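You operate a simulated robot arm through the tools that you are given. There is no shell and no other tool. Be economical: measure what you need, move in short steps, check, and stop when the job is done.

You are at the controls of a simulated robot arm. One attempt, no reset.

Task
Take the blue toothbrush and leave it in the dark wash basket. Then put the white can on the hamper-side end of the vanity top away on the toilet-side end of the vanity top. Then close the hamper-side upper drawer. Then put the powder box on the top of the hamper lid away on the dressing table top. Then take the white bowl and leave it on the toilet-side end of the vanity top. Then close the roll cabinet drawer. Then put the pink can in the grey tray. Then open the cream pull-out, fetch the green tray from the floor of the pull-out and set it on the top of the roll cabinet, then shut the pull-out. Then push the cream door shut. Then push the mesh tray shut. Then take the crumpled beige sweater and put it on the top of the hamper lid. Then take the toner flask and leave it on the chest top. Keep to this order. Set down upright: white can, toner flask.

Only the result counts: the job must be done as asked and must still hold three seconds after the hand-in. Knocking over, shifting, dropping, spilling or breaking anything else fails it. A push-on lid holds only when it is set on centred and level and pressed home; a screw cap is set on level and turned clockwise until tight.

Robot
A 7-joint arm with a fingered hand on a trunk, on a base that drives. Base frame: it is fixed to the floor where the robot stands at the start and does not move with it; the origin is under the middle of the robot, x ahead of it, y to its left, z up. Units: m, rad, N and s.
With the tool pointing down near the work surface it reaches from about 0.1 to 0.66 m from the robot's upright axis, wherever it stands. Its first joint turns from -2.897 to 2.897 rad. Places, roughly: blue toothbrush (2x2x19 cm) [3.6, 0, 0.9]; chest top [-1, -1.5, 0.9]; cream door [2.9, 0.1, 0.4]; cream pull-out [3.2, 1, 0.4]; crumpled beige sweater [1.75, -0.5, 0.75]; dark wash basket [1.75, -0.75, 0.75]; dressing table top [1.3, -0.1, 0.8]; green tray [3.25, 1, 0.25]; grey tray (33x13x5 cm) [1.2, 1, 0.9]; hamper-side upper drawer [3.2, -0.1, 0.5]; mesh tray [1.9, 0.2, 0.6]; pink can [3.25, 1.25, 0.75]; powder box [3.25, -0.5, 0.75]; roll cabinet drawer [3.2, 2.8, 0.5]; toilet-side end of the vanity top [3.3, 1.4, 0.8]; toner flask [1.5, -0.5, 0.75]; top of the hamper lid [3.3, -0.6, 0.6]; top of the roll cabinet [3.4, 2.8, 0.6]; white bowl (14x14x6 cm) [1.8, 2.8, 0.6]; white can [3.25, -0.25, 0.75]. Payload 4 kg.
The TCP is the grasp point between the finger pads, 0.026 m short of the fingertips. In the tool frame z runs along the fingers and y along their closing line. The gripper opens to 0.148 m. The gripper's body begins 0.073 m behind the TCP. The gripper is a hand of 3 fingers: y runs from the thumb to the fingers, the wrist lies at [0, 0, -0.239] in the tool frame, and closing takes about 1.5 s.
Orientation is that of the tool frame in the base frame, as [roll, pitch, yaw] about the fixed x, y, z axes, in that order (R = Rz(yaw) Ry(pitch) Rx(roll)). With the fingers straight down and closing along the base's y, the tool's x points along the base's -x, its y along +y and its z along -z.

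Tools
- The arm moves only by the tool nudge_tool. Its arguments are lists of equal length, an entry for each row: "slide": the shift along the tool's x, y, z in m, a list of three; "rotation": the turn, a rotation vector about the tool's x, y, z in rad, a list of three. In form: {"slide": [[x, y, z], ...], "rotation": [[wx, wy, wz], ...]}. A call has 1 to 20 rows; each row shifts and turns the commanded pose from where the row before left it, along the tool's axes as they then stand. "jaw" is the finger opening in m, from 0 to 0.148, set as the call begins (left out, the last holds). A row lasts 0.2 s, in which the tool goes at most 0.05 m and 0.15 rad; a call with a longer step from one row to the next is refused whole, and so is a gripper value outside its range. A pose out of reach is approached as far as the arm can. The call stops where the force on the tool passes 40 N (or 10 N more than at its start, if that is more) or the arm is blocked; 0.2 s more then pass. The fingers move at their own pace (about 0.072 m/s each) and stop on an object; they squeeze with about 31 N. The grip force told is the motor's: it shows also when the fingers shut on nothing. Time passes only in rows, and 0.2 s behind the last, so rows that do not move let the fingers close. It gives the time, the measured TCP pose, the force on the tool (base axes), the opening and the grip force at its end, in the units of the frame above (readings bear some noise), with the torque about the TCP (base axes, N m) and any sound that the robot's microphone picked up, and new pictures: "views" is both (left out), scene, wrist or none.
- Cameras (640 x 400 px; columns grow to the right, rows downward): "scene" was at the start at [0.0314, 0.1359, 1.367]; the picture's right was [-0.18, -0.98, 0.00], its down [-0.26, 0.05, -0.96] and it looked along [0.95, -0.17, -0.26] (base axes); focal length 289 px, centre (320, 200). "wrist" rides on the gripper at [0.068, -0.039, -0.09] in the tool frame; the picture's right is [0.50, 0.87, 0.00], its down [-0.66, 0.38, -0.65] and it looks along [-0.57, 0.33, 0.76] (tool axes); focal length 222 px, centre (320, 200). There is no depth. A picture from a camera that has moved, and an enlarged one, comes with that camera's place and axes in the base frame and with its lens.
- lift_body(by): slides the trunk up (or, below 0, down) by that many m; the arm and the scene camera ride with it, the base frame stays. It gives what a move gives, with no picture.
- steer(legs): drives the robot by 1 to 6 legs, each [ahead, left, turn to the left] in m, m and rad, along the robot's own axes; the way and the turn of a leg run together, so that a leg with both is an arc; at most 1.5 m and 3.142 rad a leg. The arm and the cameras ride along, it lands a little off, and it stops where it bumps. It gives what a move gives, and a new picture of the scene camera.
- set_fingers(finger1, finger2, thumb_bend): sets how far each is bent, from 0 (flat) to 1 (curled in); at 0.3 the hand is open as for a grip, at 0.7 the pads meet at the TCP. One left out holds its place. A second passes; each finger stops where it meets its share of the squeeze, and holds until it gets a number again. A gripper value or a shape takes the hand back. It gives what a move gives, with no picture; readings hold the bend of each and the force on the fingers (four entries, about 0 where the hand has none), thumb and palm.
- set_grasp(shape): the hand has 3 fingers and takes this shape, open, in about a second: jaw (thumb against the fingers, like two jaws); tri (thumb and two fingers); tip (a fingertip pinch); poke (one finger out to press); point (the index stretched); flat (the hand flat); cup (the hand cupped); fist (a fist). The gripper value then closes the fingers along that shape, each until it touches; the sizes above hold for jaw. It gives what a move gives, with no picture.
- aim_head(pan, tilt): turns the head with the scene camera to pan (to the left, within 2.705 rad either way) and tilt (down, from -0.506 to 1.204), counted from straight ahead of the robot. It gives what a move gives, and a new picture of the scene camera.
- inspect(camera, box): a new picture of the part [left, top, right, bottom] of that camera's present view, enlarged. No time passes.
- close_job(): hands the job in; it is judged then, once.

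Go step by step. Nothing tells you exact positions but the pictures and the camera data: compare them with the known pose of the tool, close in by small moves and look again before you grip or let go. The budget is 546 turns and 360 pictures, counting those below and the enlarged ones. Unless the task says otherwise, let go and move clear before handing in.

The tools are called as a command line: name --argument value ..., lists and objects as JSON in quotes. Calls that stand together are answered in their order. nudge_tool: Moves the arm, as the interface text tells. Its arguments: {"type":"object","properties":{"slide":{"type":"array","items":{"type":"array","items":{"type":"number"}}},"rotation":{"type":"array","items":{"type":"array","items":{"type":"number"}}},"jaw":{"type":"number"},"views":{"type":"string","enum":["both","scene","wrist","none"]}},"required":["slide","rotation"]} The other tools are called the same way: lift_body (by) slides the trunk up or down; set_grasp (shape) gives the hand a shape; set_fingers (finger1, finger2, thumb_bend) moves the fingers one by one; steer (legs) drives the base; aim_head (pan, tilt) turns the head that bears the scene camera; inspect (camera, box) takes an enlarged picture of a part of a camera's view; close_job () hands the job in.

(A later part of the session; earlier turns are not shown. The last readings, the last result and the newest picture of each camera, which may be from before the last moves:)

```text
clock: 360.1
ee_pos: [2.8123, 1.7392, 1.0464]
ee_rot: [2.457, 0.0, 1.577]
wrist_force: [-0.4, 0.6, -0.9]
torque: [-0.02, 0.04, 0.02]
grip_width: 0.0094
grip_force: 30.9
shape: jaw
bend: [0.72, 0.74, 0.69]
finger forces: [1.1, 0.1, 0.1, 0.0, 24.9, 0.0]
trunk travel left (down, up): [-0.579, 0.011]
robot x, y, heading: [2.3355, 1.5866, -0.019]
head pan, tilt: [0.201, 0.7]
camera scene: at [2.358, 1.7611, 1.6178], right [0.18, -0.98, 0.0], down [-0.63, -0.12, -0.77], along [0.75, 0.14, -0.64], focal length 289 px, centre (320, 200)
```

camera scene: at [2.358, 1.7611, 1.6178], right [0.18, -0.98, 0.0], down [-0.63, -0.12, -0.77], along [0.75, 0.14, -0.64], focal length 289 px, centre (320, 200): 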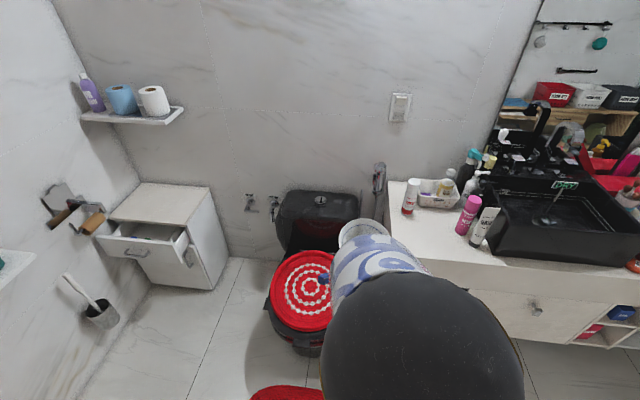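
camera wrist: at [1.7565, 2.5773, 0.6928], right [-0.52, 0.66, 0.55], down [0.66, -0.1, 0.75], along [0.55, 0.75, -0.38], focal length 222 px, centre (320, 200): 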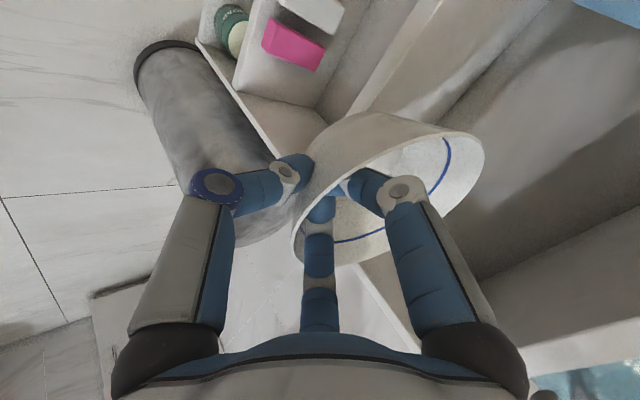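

Bowl is level in the hand. I'll drive to bring it above about (3.20, 1.47).

steer --legs '[[0, -0.26, 0.019], [0.3, 0, 0]]'

nudge_tool --slide '[[0, 0, 0]]' --rotation '[[0, 0, 0]]' --views "wrist"

```text
clock: 363.6
ee_pos: [3.1138, 1.4842, 1.0458]
ee_rot: [2.458, 0.0, 1.59]
wrist_force: [-0.6, -0.3, -0.9]
torque: [-0.01, 0.07, -0.01]
grip_width: 0.0095
grip_force: 31.1
shape: jaw
bend: [0.72, 0.74, 0.69]
finger forces: [1.1, 0.0, 0.0, 0.0, 24.9, 0.0]
trunk travel left (down, up): [-0.579, 0.011]
robot x, y, heading: [2.6337, 1.3328, -0.006]
head pan, tilt: [0.201, 0.7]
camera scene: at [2.658, 1.5014, 1.6177], right [0.19, -0.98, 0.0], down [-0.63, -0.12, -0.76], along [0.75, 0.15, -0.64], focal length 289 px, centre (320, 200)
```

scene: 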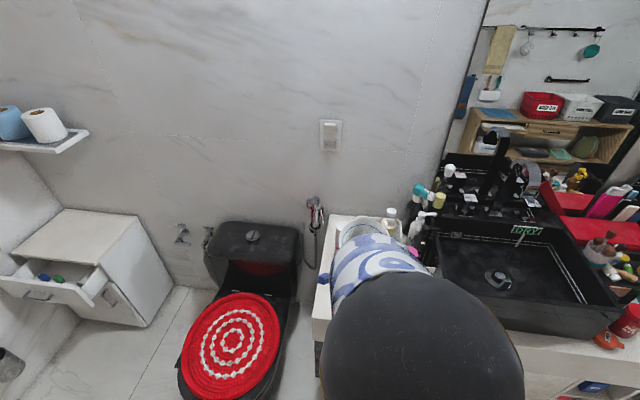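

```text
clock: 364.0
ee_pos: [3.1129, 1.4857, 1.0457]
ee_rot: [2.459, -0.001, 1.59]
wrist_force: [-0.7, 0.2, -1.4]
torque: [0.0, 0.05, 0.02]
grip_width: 0.0094
grip_force: 30.9
shape: jaw
bend: [0.72, 0.74, 0.69]
finger forces: [1.1, 0.1, 0.0, 0.0, 24.9, 0.0]
trunk travel left (down, up): [-0.579, 0.011]
robot x, y, heading: [2.6365, 1.3342, -0.007]
head pan, tilt: [0.201, 0.7]
camera wrist: at [3.0239, 1.5512, 1.0919], right [0.66, 0.51, 0.55], down [-0.11, -0.66, 0.75], along [0.74, -0.55, -0.38], focal length 222 px, centre (320, 200)
```

wrist: 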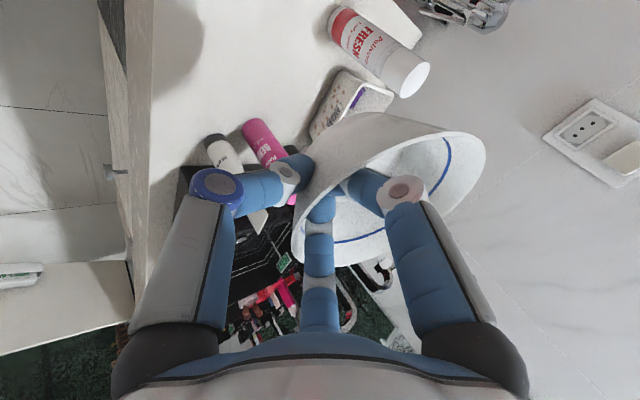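

nudge_tool --slide '[[-0.005, 0.013, 0.011], [-0.005, -0.019, 0.0233], [0, -0.019, 0.0233], [0, -0.019, 0.0233], [0, -0.019, 0.0233], [0, -0.019, 0.0233], [0, -0.0126, 0.0155]]' --rotation '[[0, 0, 0], [0, 0, 0], [0, 0, 0], [0, 0, 0], [0, 0, 0], [0, 0, 0], [0, 0, 0]]' --views "both"

```text
clock: 365.6
ee_pos: [3.1304, 1.4757, 0.8765]
ee_rot: [2.458, -0.001, 1.59]
wrist_force: [0.3, 0.2, -1.2]
torque: [-0.02, 0.04, 0.02]
grip_width: 0.0094
grip_force: 30.8
shape: jaw
bend: [0.72, 0.74, 0.69]
finger forces: [1.1, 0.1, 0.0, 0.1, 25.2, 0.1]
trunk travel left (down, up): [-0.579, 0.011]
robot x, y, heading: [2.6316, 1.3321, -0.009]
head pan, tilt: [0.201, 0.7]
camera scene: at [2.6576, 1.5016, 1.6178], right [0.19, -0.98, 0.0], down [-0.63, -0.12, -0.76], along [0.75, 0.15, -0.64], focal length 289 px, centre (320, 200)
camera wrist: at [3.0407, 1.5421, 0.9222], right [0.66, 0.51, 0.55], down [-0.11, -0.66, 0.75], along [0.74, -0.55, -0.38], focal length 222 px, centre (320, 200)
```

scene: 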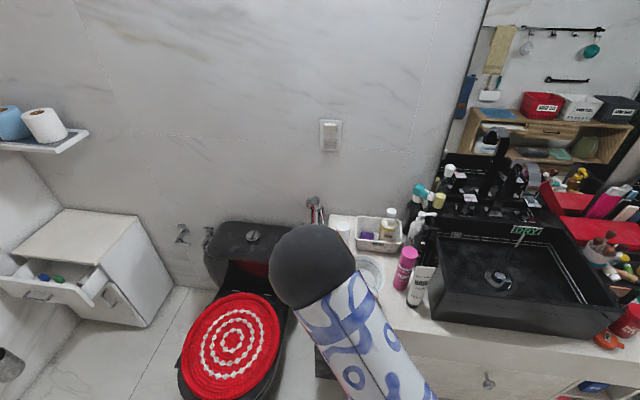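
wrist: 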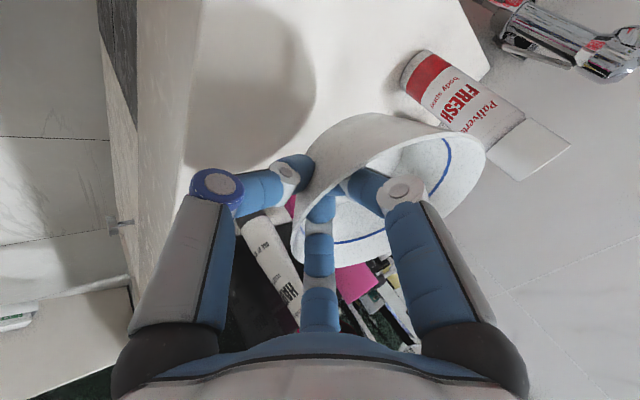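

nudge_tool --slide '[[0, -0.0063, 0.0078], [0, -0.0063, 0.0078], [0, -0.0063, 0.0078], [0, -0.0032, 0.0039]]' --rotation '[[0, 0, 0], [0, 0, 0], [0, 0, 0], [0, 0, 0]]' --views "wrist"

```text
clock: 366.6
ee_pos: [3.1297, 1.4748, 0.8421]
ee_rot: [2.458, 0.0, 1.591]
wrist_force: [0.3, 0.3, -1.2]
torque: [0.01, 0.06, -0.02]
grip_width: 0.0091
grip_force: 31.0
shape: jaw
bend: [0.72, 0.74, 0.69]
finger forces: [1.2, 0.0, 0.0, 0.0, 25.3, 0.1]
trunk travel left (down, up): [-0.579, 0.011]
robot x, y, heading: [2.6329, 1.3331, -0.006]
head pan, tilt: [0.201, 0.7]
camera wrist: at [3.0411, 1.5413, 0.8871], right [0.66, 0.51, 0.55], down [-0.11, -0.66, 0.75], along [0.74, -0.55, -0.38], focal length 222 px, centre (320, 200)
```

wrist: 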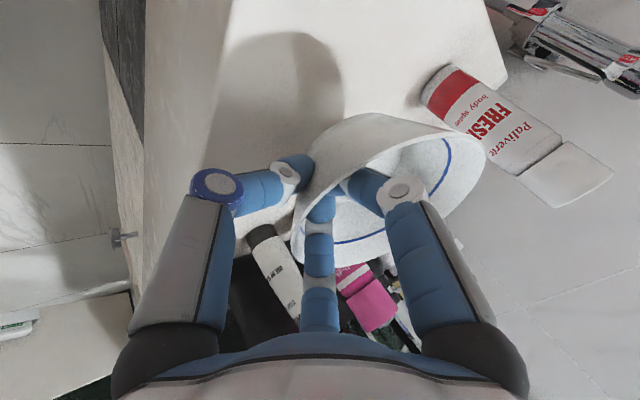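

nudge_tool --slide '[[0, -0.0032, 0.0039], [0, -0.0032, 0.0039], [0, -0.0032, 0.0039]]' --rotation '[[0, 0, 0], [0, 0, 0], [0, 0, 0]]' --views "wrist"

```text
clock: 367.4
ee_pos: [3.1296, 1.4743, 0.8259]
ee_rot: [2.457, -0.001, 1.589]
wrist_force: [-0.6, 0.4, -1.3]
torque: [0.02, 0.05, 0.0]
grip_width: 0.0096
grip_force: 31.2
shape: jaw
bend: [0.72, 0.74, 0.69]
finger forces: [1.2, 0.0, 0.1, 0.0, 25.3, 0.0]
trunk travel left (down, up): [-0.579, 0.011]
robot x, y, heading: [2.6338, 1.3317, -0.008]
head pan, tilt: [0.201, 0.7]
camera wrist: at [3.0407, 1.541, 0.8712], right [0.66, 0.51, 0.55], down [-0.11, -0.66, 0.75], along [0.74, -0.55, -0.38], focal length 222 px, centre (320, 200)
```

wrist: 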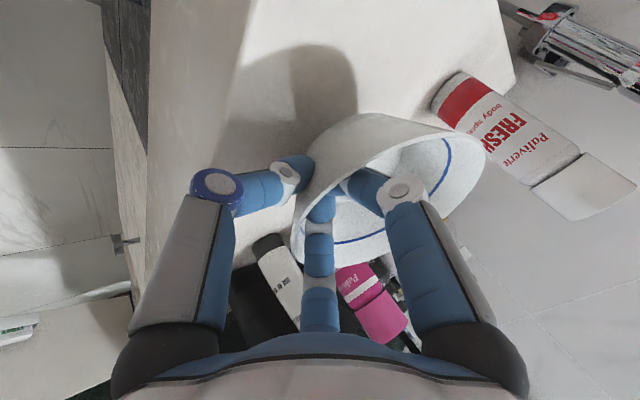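

nudge_tool --slide '[[0, -0.0032, 0.0039], [0, -0.0032, 0.0039], [0, -0.0032, 0.0039], [0, -0.0032, 0.0039]]' --rotation '[[0, 0, 0], [0, 0, 0], [0, 0, 0], [0, 0, 0]]' --views "wrist"

```text
clock: 368.4
ee_pos: [3.1297, 1.4744, 0.8056]
ee_rot: [2.457, 0.0, 1.588]
wrist_force: [0.0, 1.0, -0.3]
torque: [-0.04, 0.05, 0.03]
grip_width: 0.0092
grip_force: 31.2
shape: jaw
bend: [0.72, 0.74, 0.69]
finger forces: [1.1, 0.1, 0.0, 0.0, 25.4, 0.1]
trunk travel left (down, up): [-0.579, 0.011]
robot x, y, heading: [2.6383, 1.3323, -0.01]
head pan, tilt: [0.201, 0.7]
camera wrist: at [3.041, 1.5412, 0.8507], right [0.66, 0.51, 0.55], down [-0.11, -0.66, 0.75], along [0.74, -0.55, -0.38], focal length 222 px, centre (320, 200)
```

wrist: 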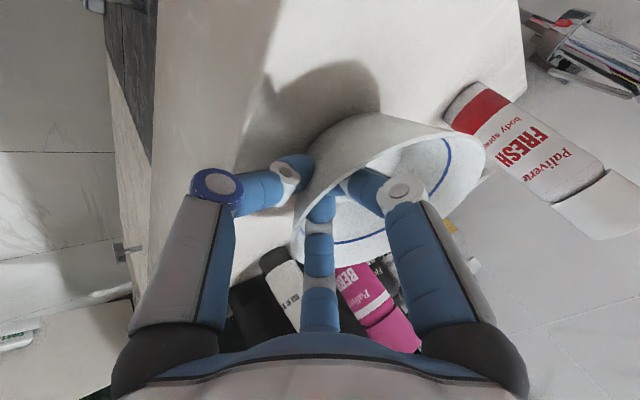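

nudge_tool --slide '[[0, -0.0032, 0.0039], [0, -0.0032, 0.0039], [0, -0.0032, 0.0039], [0, -0.0032, 0.0039]]' --rotation '[[0, 0, 0], [0, 0, 0], [0, 0, 0], [0, 0, 0]]' --views "wrist"

```text
clock: 369.3
ee_pos: [3.1302, 1.4754, 0.7921]
ee_rot: [2.449, -0.003, 1.588]
wrist_force: [-7.6, -0.5, 27.2]
torque: [0.06, -0.44, 0.02]
grip_width: 0.0114
grip_force: 31.5
shape: jaw
bend: [0.72, 0.74, 0.74]
finger forces: [1.3, 0.0, 0.1, 0.0, 27.6, 0.0]
trunk travel left (down, up): [-0.579, 0.011]
robot x, y, heading: [2.6315, 1.3332, -0.004]
head pan, tilt: [0.201, 0.7]
stopped in row 4: the force on the tool passed its limit (the readings are from after the stop); the commanded pose is now the measured one
camera wrist: at [3.0414, 1.5412, 0.8367], right [0.66, 0.51, 0.56], down [-0.11, -0.66, 0.74], along [0.75, -0.55, -0.38], focal length 222 px, centre (320, 200)
```

wrist: 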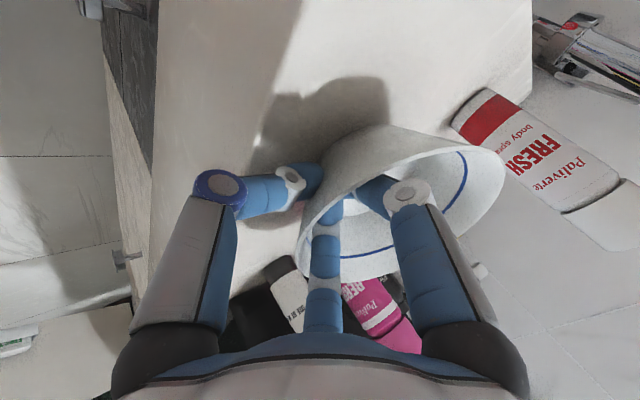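

nudge_tool --slide '[[0, 0.0038, -0.0047]]' --rotation '[[0, 0, 0]]' --views "both"

inspect --camera "scene" --box '[300, 200, 460, 320]'

```text
clock: 369.7
ee_pos: [3.1325, 1.4747, 0.7931]
ee_rot: [2.457, 0.001, 1.59]
wrist_force: [1.6, -0.6, 2.7]
torque: [0.05, -0.09, -0.01]
grip_width: 0.0101
grip_force: 31.2
shape: jaw
bend: [0.72, 0.74, 0.74]
finger forces: [1.9, 0.0, 0.0, 0.0, 27.6, 0.0]
trunk travel left (down, up): [-0.579, 0.011]
robot x, y, heading: [2.6339, 1.3372, -0.005]
head pan, tilt: [0.201, 0.7]
camera scene: at [2.657, 1.5014, 1.6173], right [0.19, -0.98, 0.0], down [-0.63, -0.12, -0.76], along [0.75, 0.15, -0.64], focal length 289 px, centre (320, 200)
camera wrist: at [3.0418, 1.5413, 0.8396], right [0.66, 0.51, 0.55], down [-0.11, -0.66, 0.75], along [0.74, -0.55, -0.38], focal length 222 px, centre (320, 200)
```

scene: 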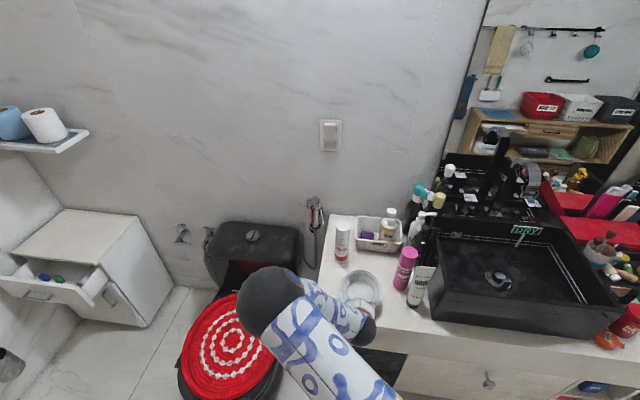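
wrist: 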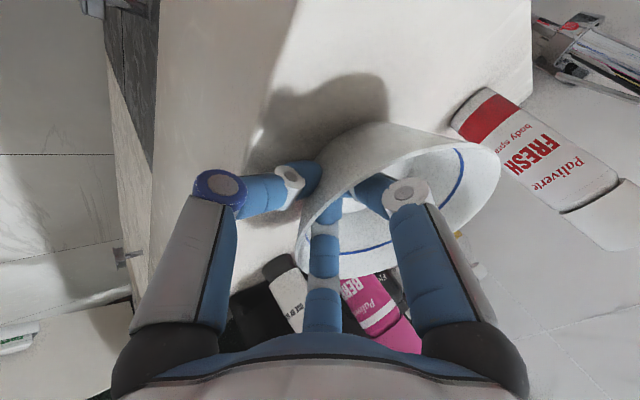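

```text
3.33 times, centred on (380, 260) of scene
camera zoom: at [2.657, 1.5014, 1.6173], right [0.19, -0.98, 0.0], down [-0.63, -0.12, -0.76], along [0.75, 0.15, -0.64], focal length 962 px, centre (120, 0)
```

zoom: 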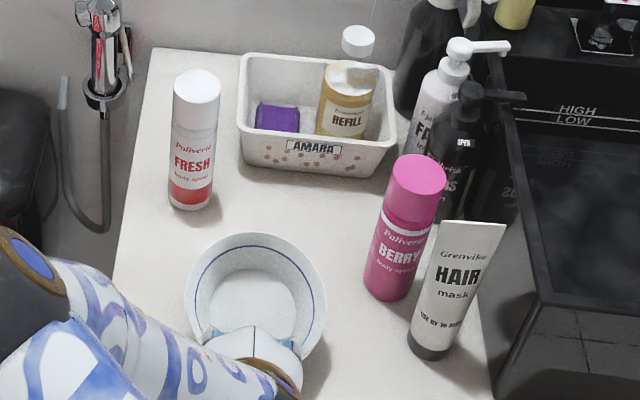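

The bowl is resting on the top, clear of its neighbours. Releasing and retreating along the finger axis.

nudge_tool --slide '[[0, 0, 0], [0, 0, 0], [0, 0, 0]]' --rotation '[[0, 0, 0], [0, 0, 0], [0, 0, 0]]' --jaw 0.045 --views "wrist"

```text
clock: 370.5
ee_pos: [3.1319, 1.4748, 0.7951]
ee_rot: [2.453, -0.001, 1.59]
wrist_force: [2.2, 0.3, 5.2]
torque: [0.0, 0.0, 0.01]
grip_width: 0.0423
grip_force: 0.1
shape: jaw
bend: [0.77, 0.77, 0.72]
finger forces: [1.0, 1.1, 0.0, 0.0, 6.2, 0.0]
trunk travel left (down, up): [-0.579, 0.011]
robot x, y, heading: [2.6323, 1.332, -0.006]
head pan, tilt: [0.201, 0.7]
camera wrist: at [3.0422, 1.5414, 0.8406], right [0.66, 0.51, 0.55], down [-0.11, -0.66, 0.74], along [0.74, -0.55, -0.38], focal length 222 px, centre (320, 200)
```

wrist: 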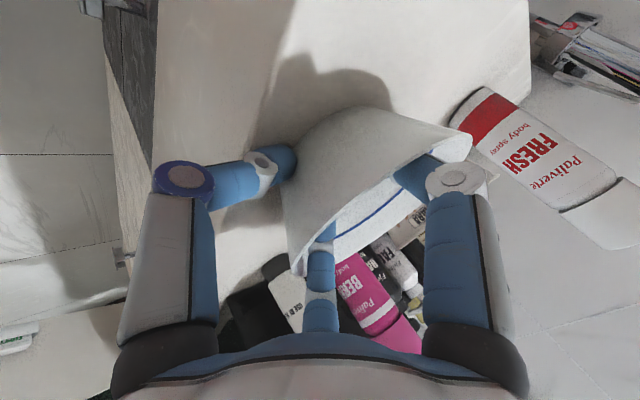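

inspect --camera "scene" --box '[300, 200, 460, 320]'

```text
3.33 times, centred on (380, 260) of scene
camera zoom: at [2.6568, 1.5014, 1.6178], right [0.19, -0.98, 0.0], down [-0.63, -0.12, -0.77], along [0.75, 0.15, -0.64], focal length 962 px, centre (120, 0)
```

zoom: 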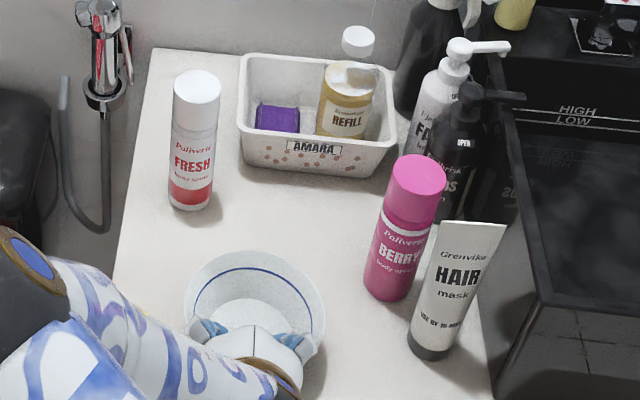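

nudge_tool --slide '[[0, 0.002, -0.01], [0, 0.002, -0.01]]' --rotation '[[0, 0, 0], [0, 0, 0]]' --views "wrist"

inspect --camera "scene" --box '[300, 200, 460, 320]'

```text
clock: 371.1
ee_pos: [3.1206, 1.4746, 0.8118]
ee_rot: [2.454, 0.0, 1.588]
wrist_force: [0.1, 0.6, -0.3]
torque: [-0.04, -0.03, 0.03]
grip_width: 0.0447
grip_force: 0.1
shape: jaw
bend: [0.77, 0.77, 0.7]
finger forces: [0.0, 0.0, 0.0, 0.0, 0.0, 0.1]
trunk travel left (down, up): [-0.579, 0.011]
robot x, y, heading: [2.636, 1.3336, -0.007]
head pan, tilt: [0.201, 0.7]
camera wrist: at [3.0321, 1.541, 0.858], right [0.66, 0.51, 0.55], down [-0.11, -0.66, 0.75], along [0.74, -0.55, -0.38], focal length 222 px, centre (320, 200)
```

wrist: 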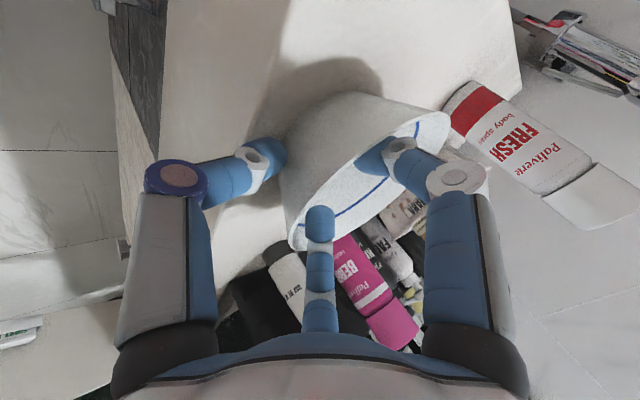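

```text
3.33 times, centred on (380, 260) of scene
camera zoom: at [2.6569, 1.5014, 1.6177], right [0.19, -0.98, 0.0], down [-0.63, -0.12, -0.77], along [0.75, 0.15, -0.64], focal length 962 px, centre (120, 0)
```

zoom: 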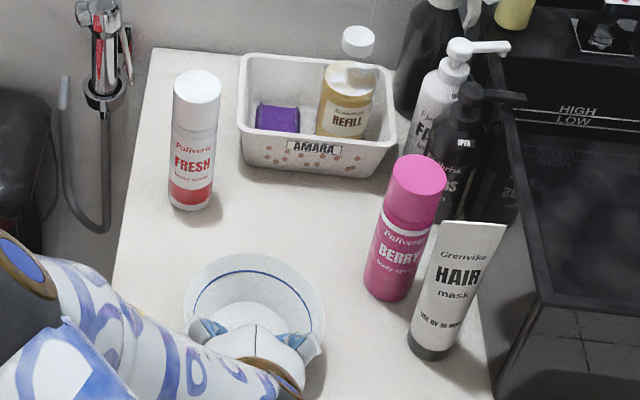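

nudge_tool --slide '[[0, 0, -0.02], [0, 0, -0.03], [0, 0, -0.04]]' --rotation '[[0, 0, 0], [0, 0, 0], [0, 0, 0]]' --views "both"

inspect --camera "scene" --box '[300, 200, 460, 320]'

```text
clock: 371.9
ee_pos: [3.0648, 1.4726, 0.8832]
ee_rot: [2.453, -0.002, 1.591]
wrist_force: [-0.2, -0.1, -0.5]
torque: [0.03, 0.01, 0.01]
grip_width: 0.0446
grip_force: 0.1
shape: jaw
bend: [0.77, 0.77, 0.7]
finger forces: [0.0, 0.0, 0.0, 0.1, 0.1, 0.0]
trunk travel left (down, up): [-0.579, 0.011]
robot x, y, heading: [2.6304, 1.3309, -0.009]
head pan, tilt: [0.201, 0.7]
camera scene: at [2.6566, 1.5012, 1.6178], right [0.19, -0.98, 0.0], down [-0.63, -0.12, -0.77], along [0.75, 0.15, -0.64], focal length 289 px, centre (320, 200)
camera wrist: at [2.9764, 1.5395, 0.9281], right [0.66, 0.51, 0.55], down [-0.11, -0.66, 0.74], along [0.74, -0.55, -0.38], focal length 222 px, centre (320, 200)
```

scene: 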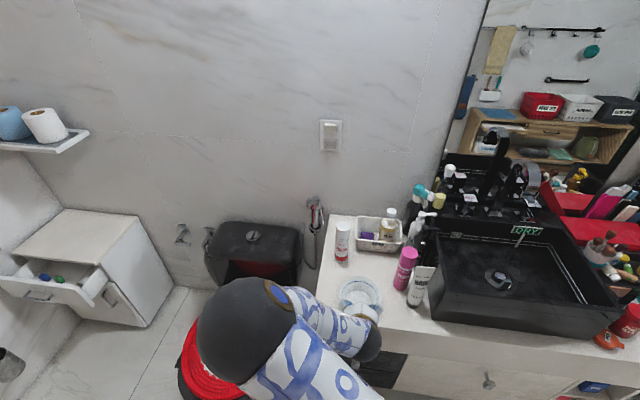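
wrist: 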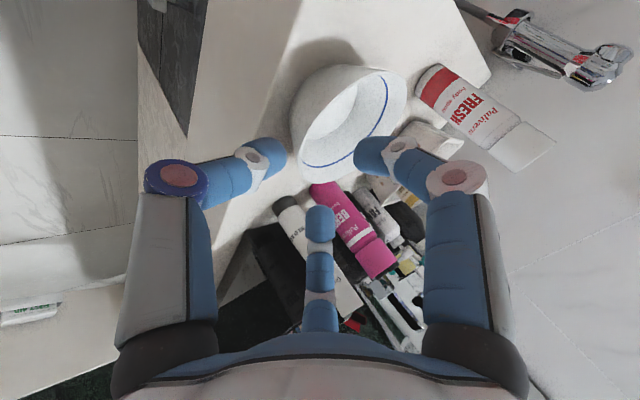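

```text
3.33 times, centred on (380, 260) of scene
camera zoom: at [2.6566, 1.5012, 1.6178], right [0.19, -0.98, 0.0], down [-0.63, -0.12, -0.77], along [0.75, 0.15, -0.64], focal length 962 px, centre (120, 0)
```

zoom: 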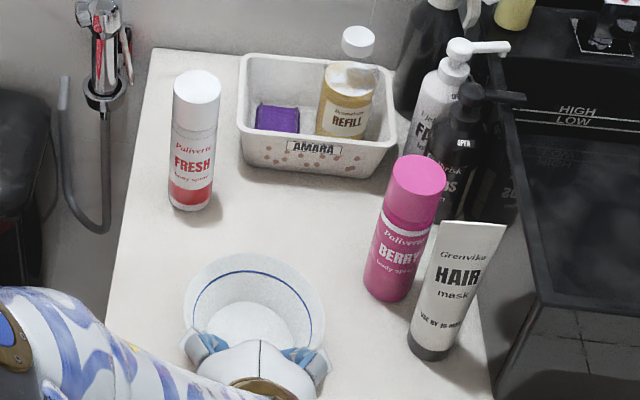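

The bowl stands level. Next: close the roll cabinet drawer. Back away, go to the corner, lower the trunk and level the closed hand.

steer --legs '[[-0.35, 0, 0.008], [0, 0.6, 0], [0, 0.55, 0]]'

lift_body --by -0.35

nudge_tool --slide '[[0, 0, 0], [0, 0, 0], [0, 0, 0], [0, 0, 0], [0, 0, 0], [0, 0, 0]]' --rotation '[[-0.148, 0, 0], [-0.148, 0, 0], [-0.148, 0, 0], [-0.148, 0, 0], [-0.148, 0, 0], [-0.148, 0, 0]]' --jaw 0 --views "both"

```text
clock: 380.0
ee_pos: [2.7028, 2.633, 0.8822]
ee_rot: [2.454, -0.001, 1.606]
wrist_force: [0.3, 0.5, -1.1]
torque: [0.0, 0.03, 0.02]
grip_width: 0.0448
grip_force: 0.3
shape: jaw
bend: [0.77, 0.77, 0.7]
finger forces: [0.1, 0.1, 0.0, 0.0, 0.1, 0.0]
trunk travel left (down, up): [-0.579, 0.011]
robot x, y, heading: [2.2718, 2.4853, 0.007]
head pan, tilt: [0.201, 0.7]
camera scene: at [2.2934, 2.6544, 1.6177], right [0.21, -0.98, 0.0], down [-0.63, -0.14, -0.76], along [0.75, 0.16, -0.64], focal length 289 px, centre (320, 200)
```

scene: 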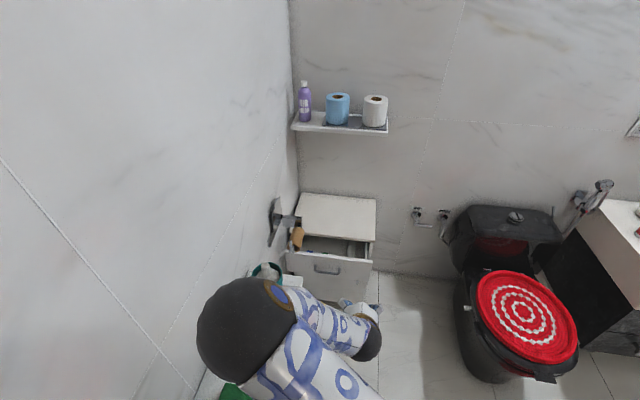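

```text
clock: 383.4
ee_pos: [2.7028, 2.6323, 0.5319]
ee_rot: [2.454, -0.003, 1.607]
wrist_force: [0.2, 0.2, -0.5]
torque: [-0.03, 0.01, -0.03]
grip_width: 0.0448
grip_force: 0.0
shape: jaw
bend: [0.77, 0.77, 0.7]
finger forces: [0.0, 0.1, 0.1, 0.0, 0.1, 0.1]
trunk travel left (down, up): [-0.229, 0.361]
robot x, y, heading: [2.2716, 2.4862, 0.009]
head pan, tilt: [0.201, 0.7]
```

```text
clock: 384.2
ee_pos: [2.749, 2.64, 0.5754]
ee_rot: [2.03, -0.283, 1.51]
wrist_force: [-0.2, 0.3, -0.3]
torque: [0.01, 0.01, 0.02]
grip_width: 0.0001
grip_force: 31.1
shape: jaw
bend: [0.7, 0.7, 0.7]
finger forces: [0.0, 0.0, 0.1, 0.1, 0.0, 0.0]
trunk travel left (down, up): [-0.229, 0.361]
robot x, y, heading: [2.3037, 2.4722, -0.071]
head pan, tilt: [0.201, 0.7]
stopped in row 4: the arm was blocked; the commanded pose is now the measured one
camera scene: at [2.3423, 2.6246, 1.2726], right [0.13, -0.99, -0.01], down [-0.64, -0.07, -0.77], along [0.76, 0.1, -0.64], focal length 289 px, centre (320, 200)
camera wrist: at [2.6556, 2.7104, 0.5997], right [0.4, 0.24, 0.88], down [-0.47, -0.78, 0.42], along [0.79, -0.58, -0.2], focal length 222 px, centre (320, 200)
```

scene: 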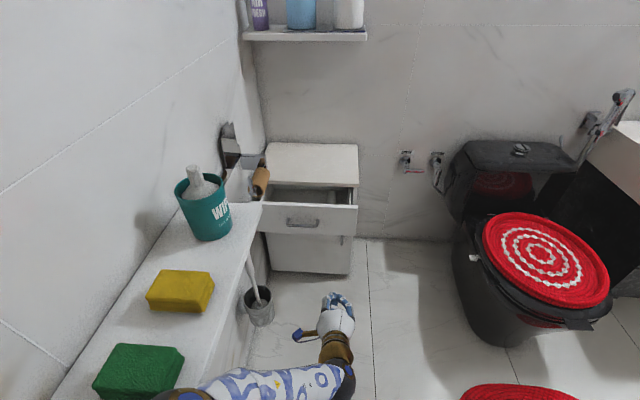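
wrist: 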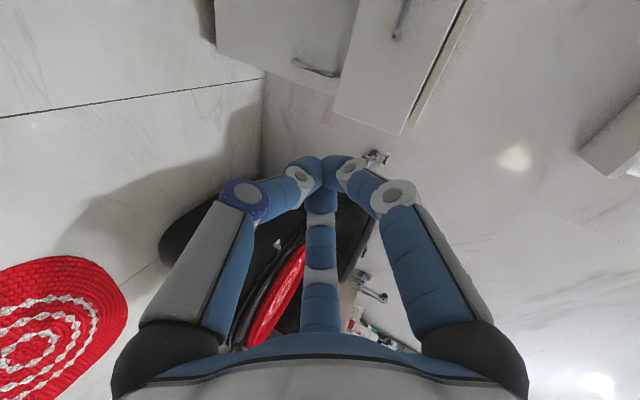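

The elbow touched the wall shelf. I'll move right, away from it, and check.

steer --legs '[[-0.02, -0.3, 0.07]]'

aim_head --pan 0.7 --tilt 0.5

```text
clock: 386.3
ee_pos: [2.7024, 2.375, 0.5666]
ee_rot: [2.031, -0.249, 1.589]
wrist_force: [0.3, 0.0, 0.1]
torque: [0.0, 0.0, 0.01]
grip_width: 0.0
grip_force: 31.2
shape: jaw
bend: [0.7, 0.7, 0.7]
finger forces: [0.1, 0.0, 0.2, 0.0, 0.0, 0.0]
trunk travel left (down, up): [-0.229, 0.361]
robot x, y, heading: [2.2729, 2.1706, 0.002]
head pan, tilt: [0.201, 0.7]
camera scene: at [2.2969, 2.3382, 1.2678], right [0.2, -0.98, 0.0], down [-0.63, -0.13, -0.76], along [0.75, 0.15, -0.64], focal length 289 px, centre (320, 200)
```

scene: 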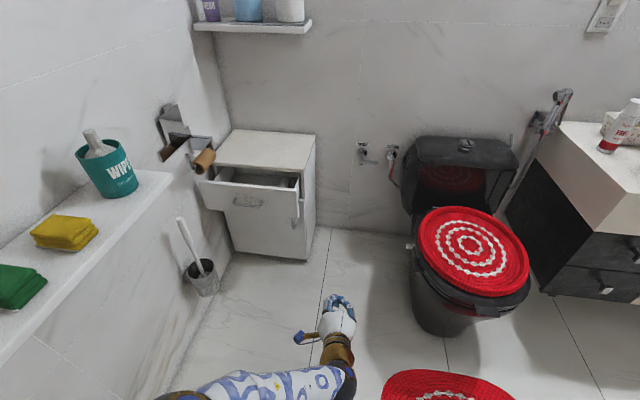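

```text
clock: 387.2
ee_pos: [2.7025, 2.374, 0.5666]
ee_rot: [2.028, -0.253, 1.588]
wrist_force: [0.2, 0.9, -0.4]
torque: [0.01, 0.03, 0.01]
grip_width: 0.0001
grip_force: 31.0
shape: jaw
bend: [0.7, 0.7, 0.7]
finger forces: [0.1, 0.0, 0.1, 0.0, 0.0, 0.0]
trunk travel left (down, up): [-0.229, 0.361]
robot x, y, heading: [2.272, 2.1695, 0.002]
head pan, tilt: [0.7, 0.499]
camera scene: at [2.2832, 2.3797, 1.2855], right [0.64, -0.76, 0.0], down [-0.37, -0.31, -0.88], along [0.67, 0.57, -0.48], focal length 289 px, centre (320, 200)
```

scene: 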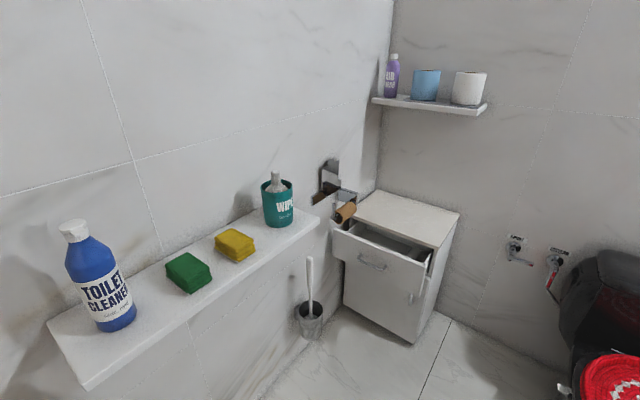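

All shelf items are in place. I'll roll the hand back to its normal attitude (elbow up) further from obstacles.

steer --legs '[[-0.15, 0.0, 0]]'

nudge_tool --slide '[[0, 0, 0], [0, 0, 0], [0, 0, 0], [0, 0, 0], [0, 0, 0], [0, 0, 0], [0, 0, 0], [0, 0, 0], [0, 0, 0], [0, 0, 0], [0, 0, 0]]' --rotation '[[0, 0, -0.143], [0, 0, -0.143], [0, 0, -0.143], [0, 0, -0.143], [0, 0, -0.143], [0, 0, -0.143], [0, 0, -0.143], [0, 0, -0.143], [0, 0, -0.143], [0, 0, -0.143], [0, 0, -0.143]]' --views "scene"

```text
clock: 388.6
ee_pos: [2.5542, 2.3745, 0.5664]
ee_rot: [2.028, -0.251, 1.586]
wrist_force: [0.1, 0.3, -0.4]
torque: [0.0, 0.0, 0.02]
grip_width: 0.0001
grip_force: 30.8
shape: jaw
bend: [0.7, 0.7, 0.7]
finger forces: [0.1, 0.1, 0.0, 0.1, 0.0, 0.0]
trunk travel left (down, up): [-0.229, 0.361]
robot x, y, heading: [2.1245, 2.169, -0.005]
head pan, tilt: [0.7, 0.499]
camera scene: at [2.1349, 2.3797, 1.2855], right [0.64, -0.76, 0.0], down [-0.37, -0.31, -0.88], along [0.67, 0.57, -0.48], focal length 289 px, centre (320, 200)
```

scene: 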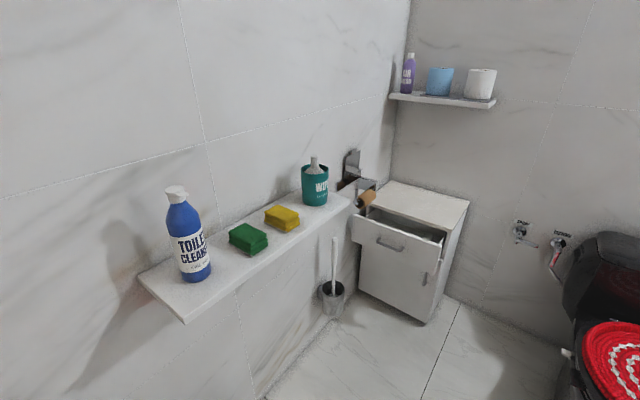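

```text
clock: 391.0
ee_pos: [2.5604, 2.3631, 0.5675]
ee_rot: [2.609, 1.047, 2.654]
wrist_force: [0.1, -0.8, -0.3]
torque: [-0.03, 0.01, -0.03]
grip_width: 0.0
grip_force: 31.3
shape: jaw
bend: [0.7, 0.7, 0.7]
finger forces: [0.1, 0.0, 0.1, 0.1, 0.0, 0.1]
trunk travel left (down, up): [-0.229, 0.361]
robot x, y, heading: [2.1255, 2.1699, -0.001]
head pan, tilt: [0.7, 0.499]
camera scene: at [2.1348, 2.3797, 1.2855], right [0.64, -0.76, 0.0], down [-0.37, -0.31, -0.88], along [0.67, 0.57, -0.48], focal length 289 px, centre (320, 200)
```

scene: 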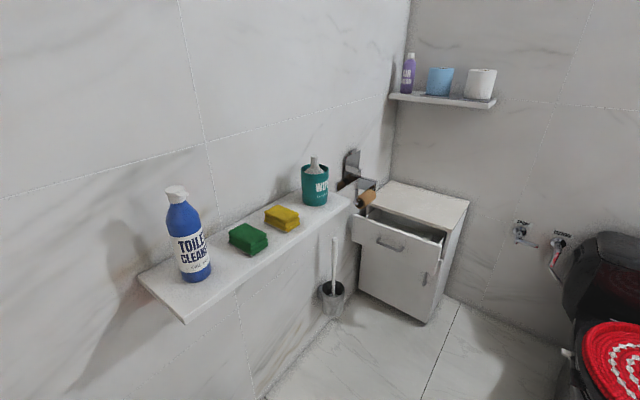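

steer --legs '[[0.0, 0.23, 0], [0.17, 0, 0]]'

nudge_tool --slide '[[0, 0, 0], [0, 0, 0], [0, 0, 0]]' --rotation '[[0, -0.147, 0], [0, -0.147, 0], [0, -0.147, 0]]' --views "scene"

```text
clock: 393.8
ee_pos: [2.7299, 2.593, 0.5657]
ee_rot: [2.621, 1.055, 2.668]
wrist_force: [0.4, 0.5, 0.7]
torque: [-0.02, -0.01, 0.0]
grip_width: 0.0
grip_force: 30.9
shape: jaw
bend: [0.7, 0.7, 0.7]
finger forces: [0.0, 0.1, 0.0, 0.1, 0.0, 0.1]
trunk travel left (down, up): [-0.229, 0.361]
robot x, y, heading: [2.2952, 2.3992, 0.01]
head pan, tilt: [0.7, 0.499]
camera scene: at [2.303, 2.6095, 1.2855], right [0.65, -0.76, 0.0], down [-0.36, -0.31, -0.88], along [0.67, 0.57, -0.48], focal length 289 px, centre (320, 200)
```

scene: 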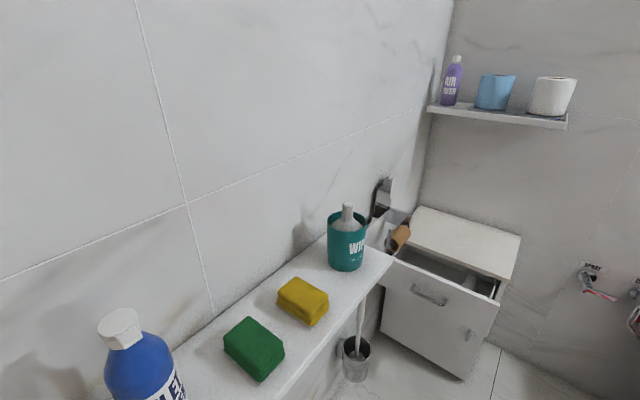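

```text
clock: 394.8
ee_pos: [2.7428, 2.6022, 0.5898]
ee_rot: [1.446, 1.289, 1.449]
wrist_force: [0.1, 0.7, 1.3]
torque: [-0.01, 0.02, -0.02]
grip_width: 0.0002
grip_force: 31.0
shape: jaw
bend: [0.7, 0.7, 0.7]
finger forces: [0.0, 0.0, 0.0, 0.0, 0.0, 0.0]
trunk travel left (down, up): [-0.229, 0.361]
robot x, y, heading: [2.2939, 2.3995, 0.004]
head pan, tilt: [0.7, 0.499]
stopped in row 3: the arm was blocked; the commanded pose is now the measured one
camera scene: at [2.3031, 2.6095, 1.2855], right [0.65, -0.76, 0.0], down [-0.36, -0.31, -0.88], along [0.67, 0.57, -0.48], focal length 289 px, centre (320, 200)
```

scene: 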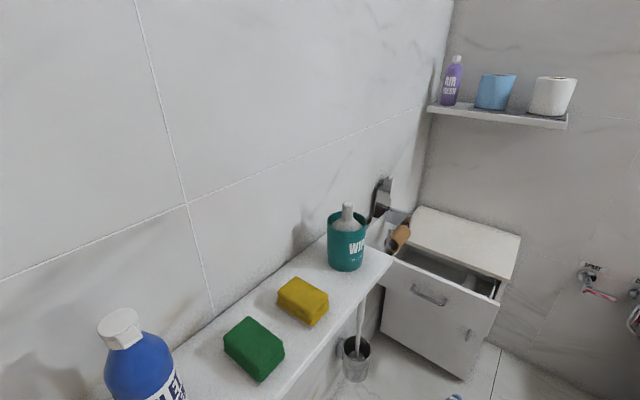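

aim_head --pan 0.1 --tilt 0.9

nudge_tool --slide '[[0, 0, 0]]' --rotation '[[0, 0, 0]]' --views "wrist"

```text
clock: 395.8
ee_pos: [2.7423, 2.6021, 0.5891]
ee_rot: [1.448, 1.29, 1.449]
wrist_force: [-0.5, 0.0, -0.1]
torque: [0.0, -0.01, 0.0]
grip_width: 0.0
grip_force: 30.7
shape: jaw
bend: [0.7, 0.7, 0.7]
finger forces: [0.0, 0.0, 0.0, 0.1, 0.0, 0.0]
trunk travel left (down, up): [-0.229, 0.361]
robot x, y, heading: [2.2918, 2.3981, 0.003]
head pan, tilt: [0.099, 0.901]
camera scene: at [2.309, 2.5585, 1.2517], right [0.11, -0.99, 0.0], down [-0.78, -0.08, -0.62], along [0.62, 0.07, -0.78], focal length 289 px, centre (320, 200)
```

scene: 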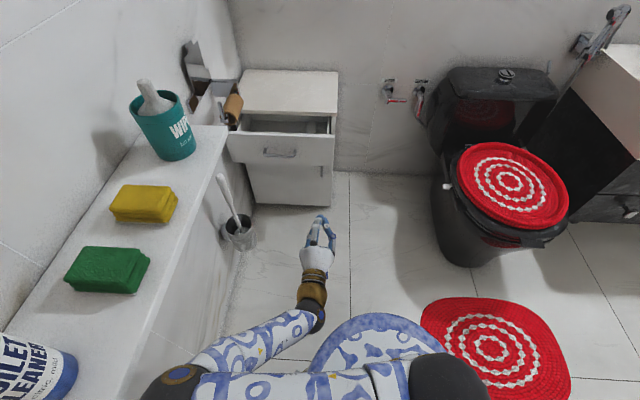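

```text
clock: 396.2
ee_pos: [2.7428, 2.6014, 0.5887]
ee_rot: [1.448, 1.289, 1.447]
wrist_force: [-1.0, 0.1, -0.3]
torque: [0.01, -0.01, -0.03]
grip_width: 0.0001
grip_force: 31.2
shape: jaw
bend: [0.7, 0.7, 0.7]
finger forces: [0.1, 0.0, 0.0, 0.1, 0.0, 0.1]
trunk travel left (down, up): [-0.229, 0.361]
robot x, y, heading: [2.295, 2.4006, 0.006]
head pan, tilt: [0.099, 0.901]
camera wrist: at [2.6545, 2.5835, 0.5103], right [0.01, 0.97, -0.24], down [-0.68, 0.19, 0.71], along [0.74, 0.16, 0.66], focal length 222 px, centre (320, 200)
```

wrist: 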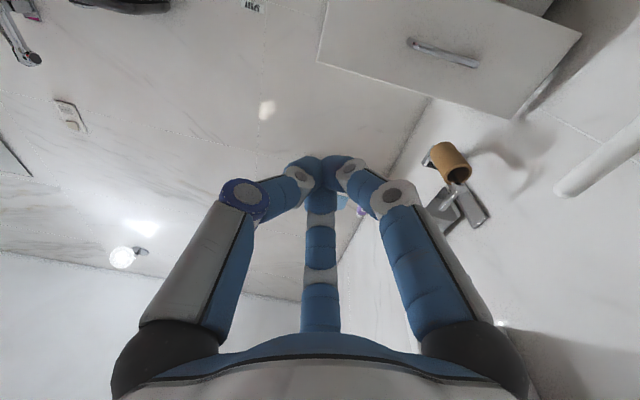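

The elbow had swung to the left under the shelf. I'll shift the robot right and extend the hand further left instead, to push the drawer front near its right half.

steer --legs '[[0, -0.12, 0]]'

nudge_tool --slide '[[0.007, 0.04, 0.01], [0.007, 0.04, 0.01], [0.007, 0.04, 0.01], [0.007, 0.04, 0.01], [0.007, 0.04, 0.01]]' --rotation '[[0, 0, 0], [0, 0, 0], [0, 0, 0], [0, 0, 0], [0, 0, 0]]' --views "both"

```text
clock: 397.4
ee_pos: [2.7438, 2.4807, 0.5886]
ee_rot: [1.448, 1.291, 1.449]
wrist_force: [-0.6, 0.3, 1.1]
torque: [0.04, -0.02, 0.01]
grip_width: 0.0
grip_force: 30.9
shape: jaw
bend: [0.7, 0.7, 0.7]
finger forces: [0.0, 0.1, 0.0, 0.0, 0.0, 0.0]
trunk travel left (down, up): [-0.229, 0.361]
robot x, y, heading: [2.3003, 2.2833, 0.004]
head pan, tilt: [0.099, 0.901]
camera scene: at [2.3098, 2.4374, 1.2516], right [0.11, -0.99, 0.0], down [-0.78, -0.08, -0.62], along [0.62, 0.07, -0.78], focal length 289 px, centre (320, 200)
```

scene: 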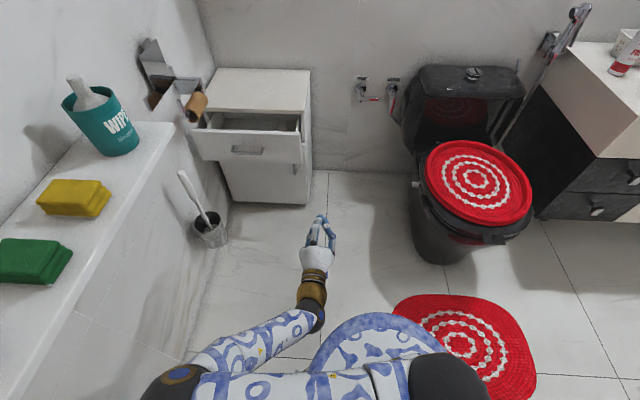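

```text
clock: 398.6
ee_pos: [2.7937, 2.6809, 0.612]
ee_rot: [1.447, 1.292, 1.45]
wrist_force: [0.4, 0.7, 0.1]
torque: [0.02, 0.02, 0.0]
grip_width: 0.0001
grip_force: 30.9
shape: jaw
bend: [0.7, 0.7, 0.7]
finger forces: [0.0, 0.0, 0.0, 0.1, 0.0, 0.0]
trunk travel left (down, up): [-0.229, 0.361]
robot x, y, heading: [2.2969, 2.2785, 0.007]
head pan, tilt: [0.099, 0.901]
camera scene: at [2.3097, 2.4373, 1.2516], right [0.11, -0.99, 0.0], down [-0.78, -0.08, -0.62], along [0.62, 0.07, -0.78], focal length 289 px, centre (320, 200)
camera wrist: at [2.705, 2.6639, 0.5338], right [0.01, 0.97, -0.24], down [-0.68, 0.19, 0.71], along [0.74, 0.16, 0.66], focal length 222 px, centre (320, 200)
```

scene: 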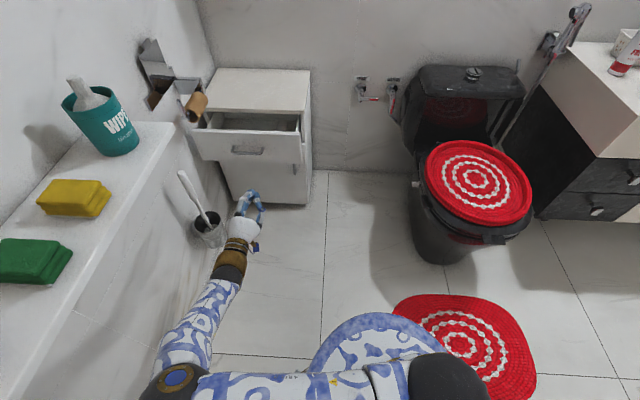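
wrist: 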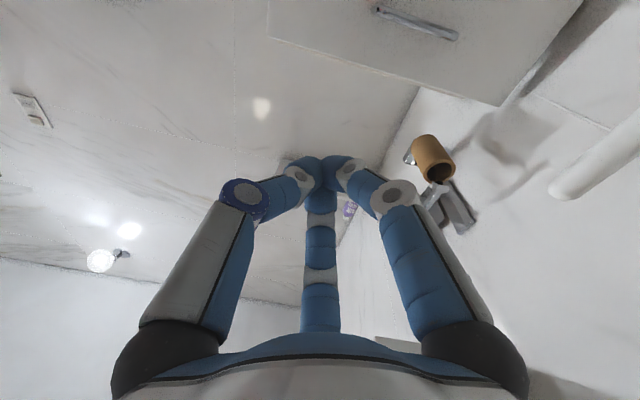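

The drawer face top is at z≈0.58 by this view, so I need to be lower (≈0.55). Lower and push.

nudge_tool --slide '[[0.032, 0, 0], [0.032, 0, 0], [0, 0.005, 0.04], [0, 0, 0.04], [0, 0, 0.04]]' --rotation '[[0, 0, 0], [0, 0, 0], [0, 0, 0], [0, 0, 0], [0, 0, 0]]' --views "both"

```text
clock: 399.8
ee_pos: [2.909, 2.6959, 0.574]
ee_rot: [1.452, 1.292, 1.456]
wrist_force: [0.1, 0.7, 0.9]
torque: [0.0, 0.03, -0.01]
grip_width: 0.0
grip_force: 31.2
shape: jaw
bend: [0.7, 0.7, 0.7]
finger forces: [0.0, 0.0, 0.1, 0.0, 0.0, 0.0]
out of reach, approached as far as the arm can: row 3, 4, 5
trunk travel left (down, up): [-0.229, 0.361]
robot x, y, heading: [2.2992, 2.2783, 0.007]
head pan, tilt: [0.099, 0.901]
camera scene: at [2.3096, 2.4375, 1.2516], right [0.11, -0.99, 0.0], down [-0.78, -0.08, -0.62], along [0.62, 0.07, -0.78], focal length 289 px, centre (320, 200)
camera wrist: at [2.8212, 2.6785, 0.4951], right [0.01, 0.97, -0.24], down [-0.68, 0.19, 0.71], along [0.74, 0.16, 0.66], focal length 222 px, centre (320, 200)
```

scene: 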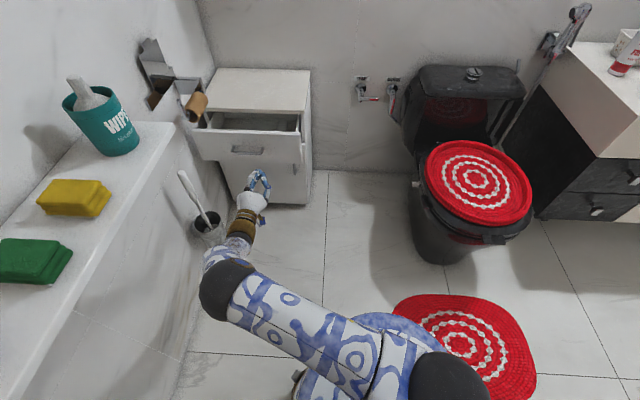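
wrist: 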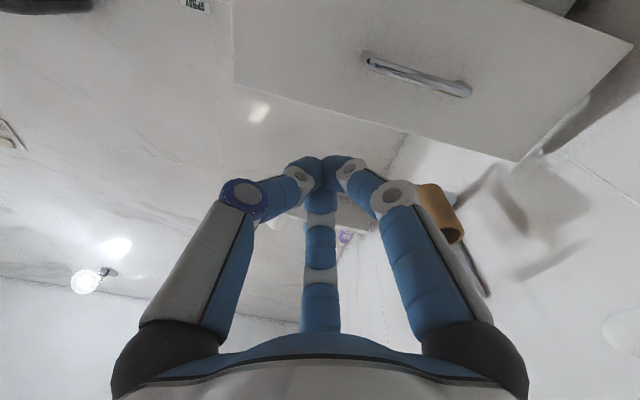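

nudge_tool --slide '[[0.025, 0, 0], [0.02, 0, 0]]' --rotation '[[0, 0, 0], [0, 0, 0]]' --views "wrist"

```text
clock: 400.4
ee_pos: [2.8985, 2.6942, 0.5682]
ee_rot: [1.454, 1.288, 1.457]
wrist_force: [0.5, -0.3, 0.4]
torque: [0.03, -0.02, -0.04]
grip_width: 0.0
grip_force: 31.1
shape: jaw
bend: [0.7, 0.7, 0.7]
finger forces: [0.0, 0.0, 0.0, 0.1, 0.1, 0.0]
out of reach, approached as far as the arm can: row 1, 2
trunk travel left (down, up): [-0.229, 0.361]
robot x, y, heading: [2.2967, 2.2761, 0.005]
head pan, tilt: [0.099, 0.901]
camera wrist: at [2.8101, 2.6754, 0.4902], right [0.01, 0.97, -0.24], down [-0.68, 0.19, 0.71], along [0.74, 0.16, 0.66], focal length 222 px, centre (320, 200)
```

wrist: 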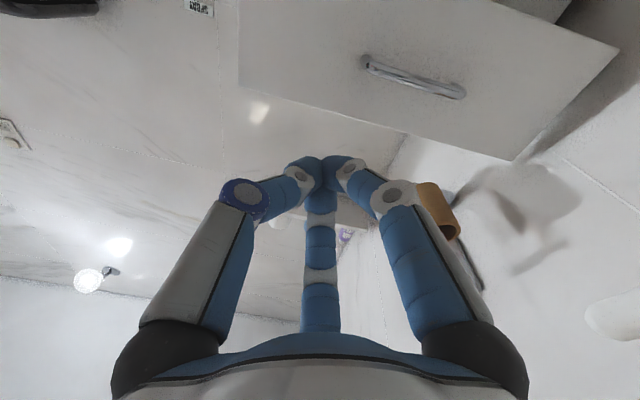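

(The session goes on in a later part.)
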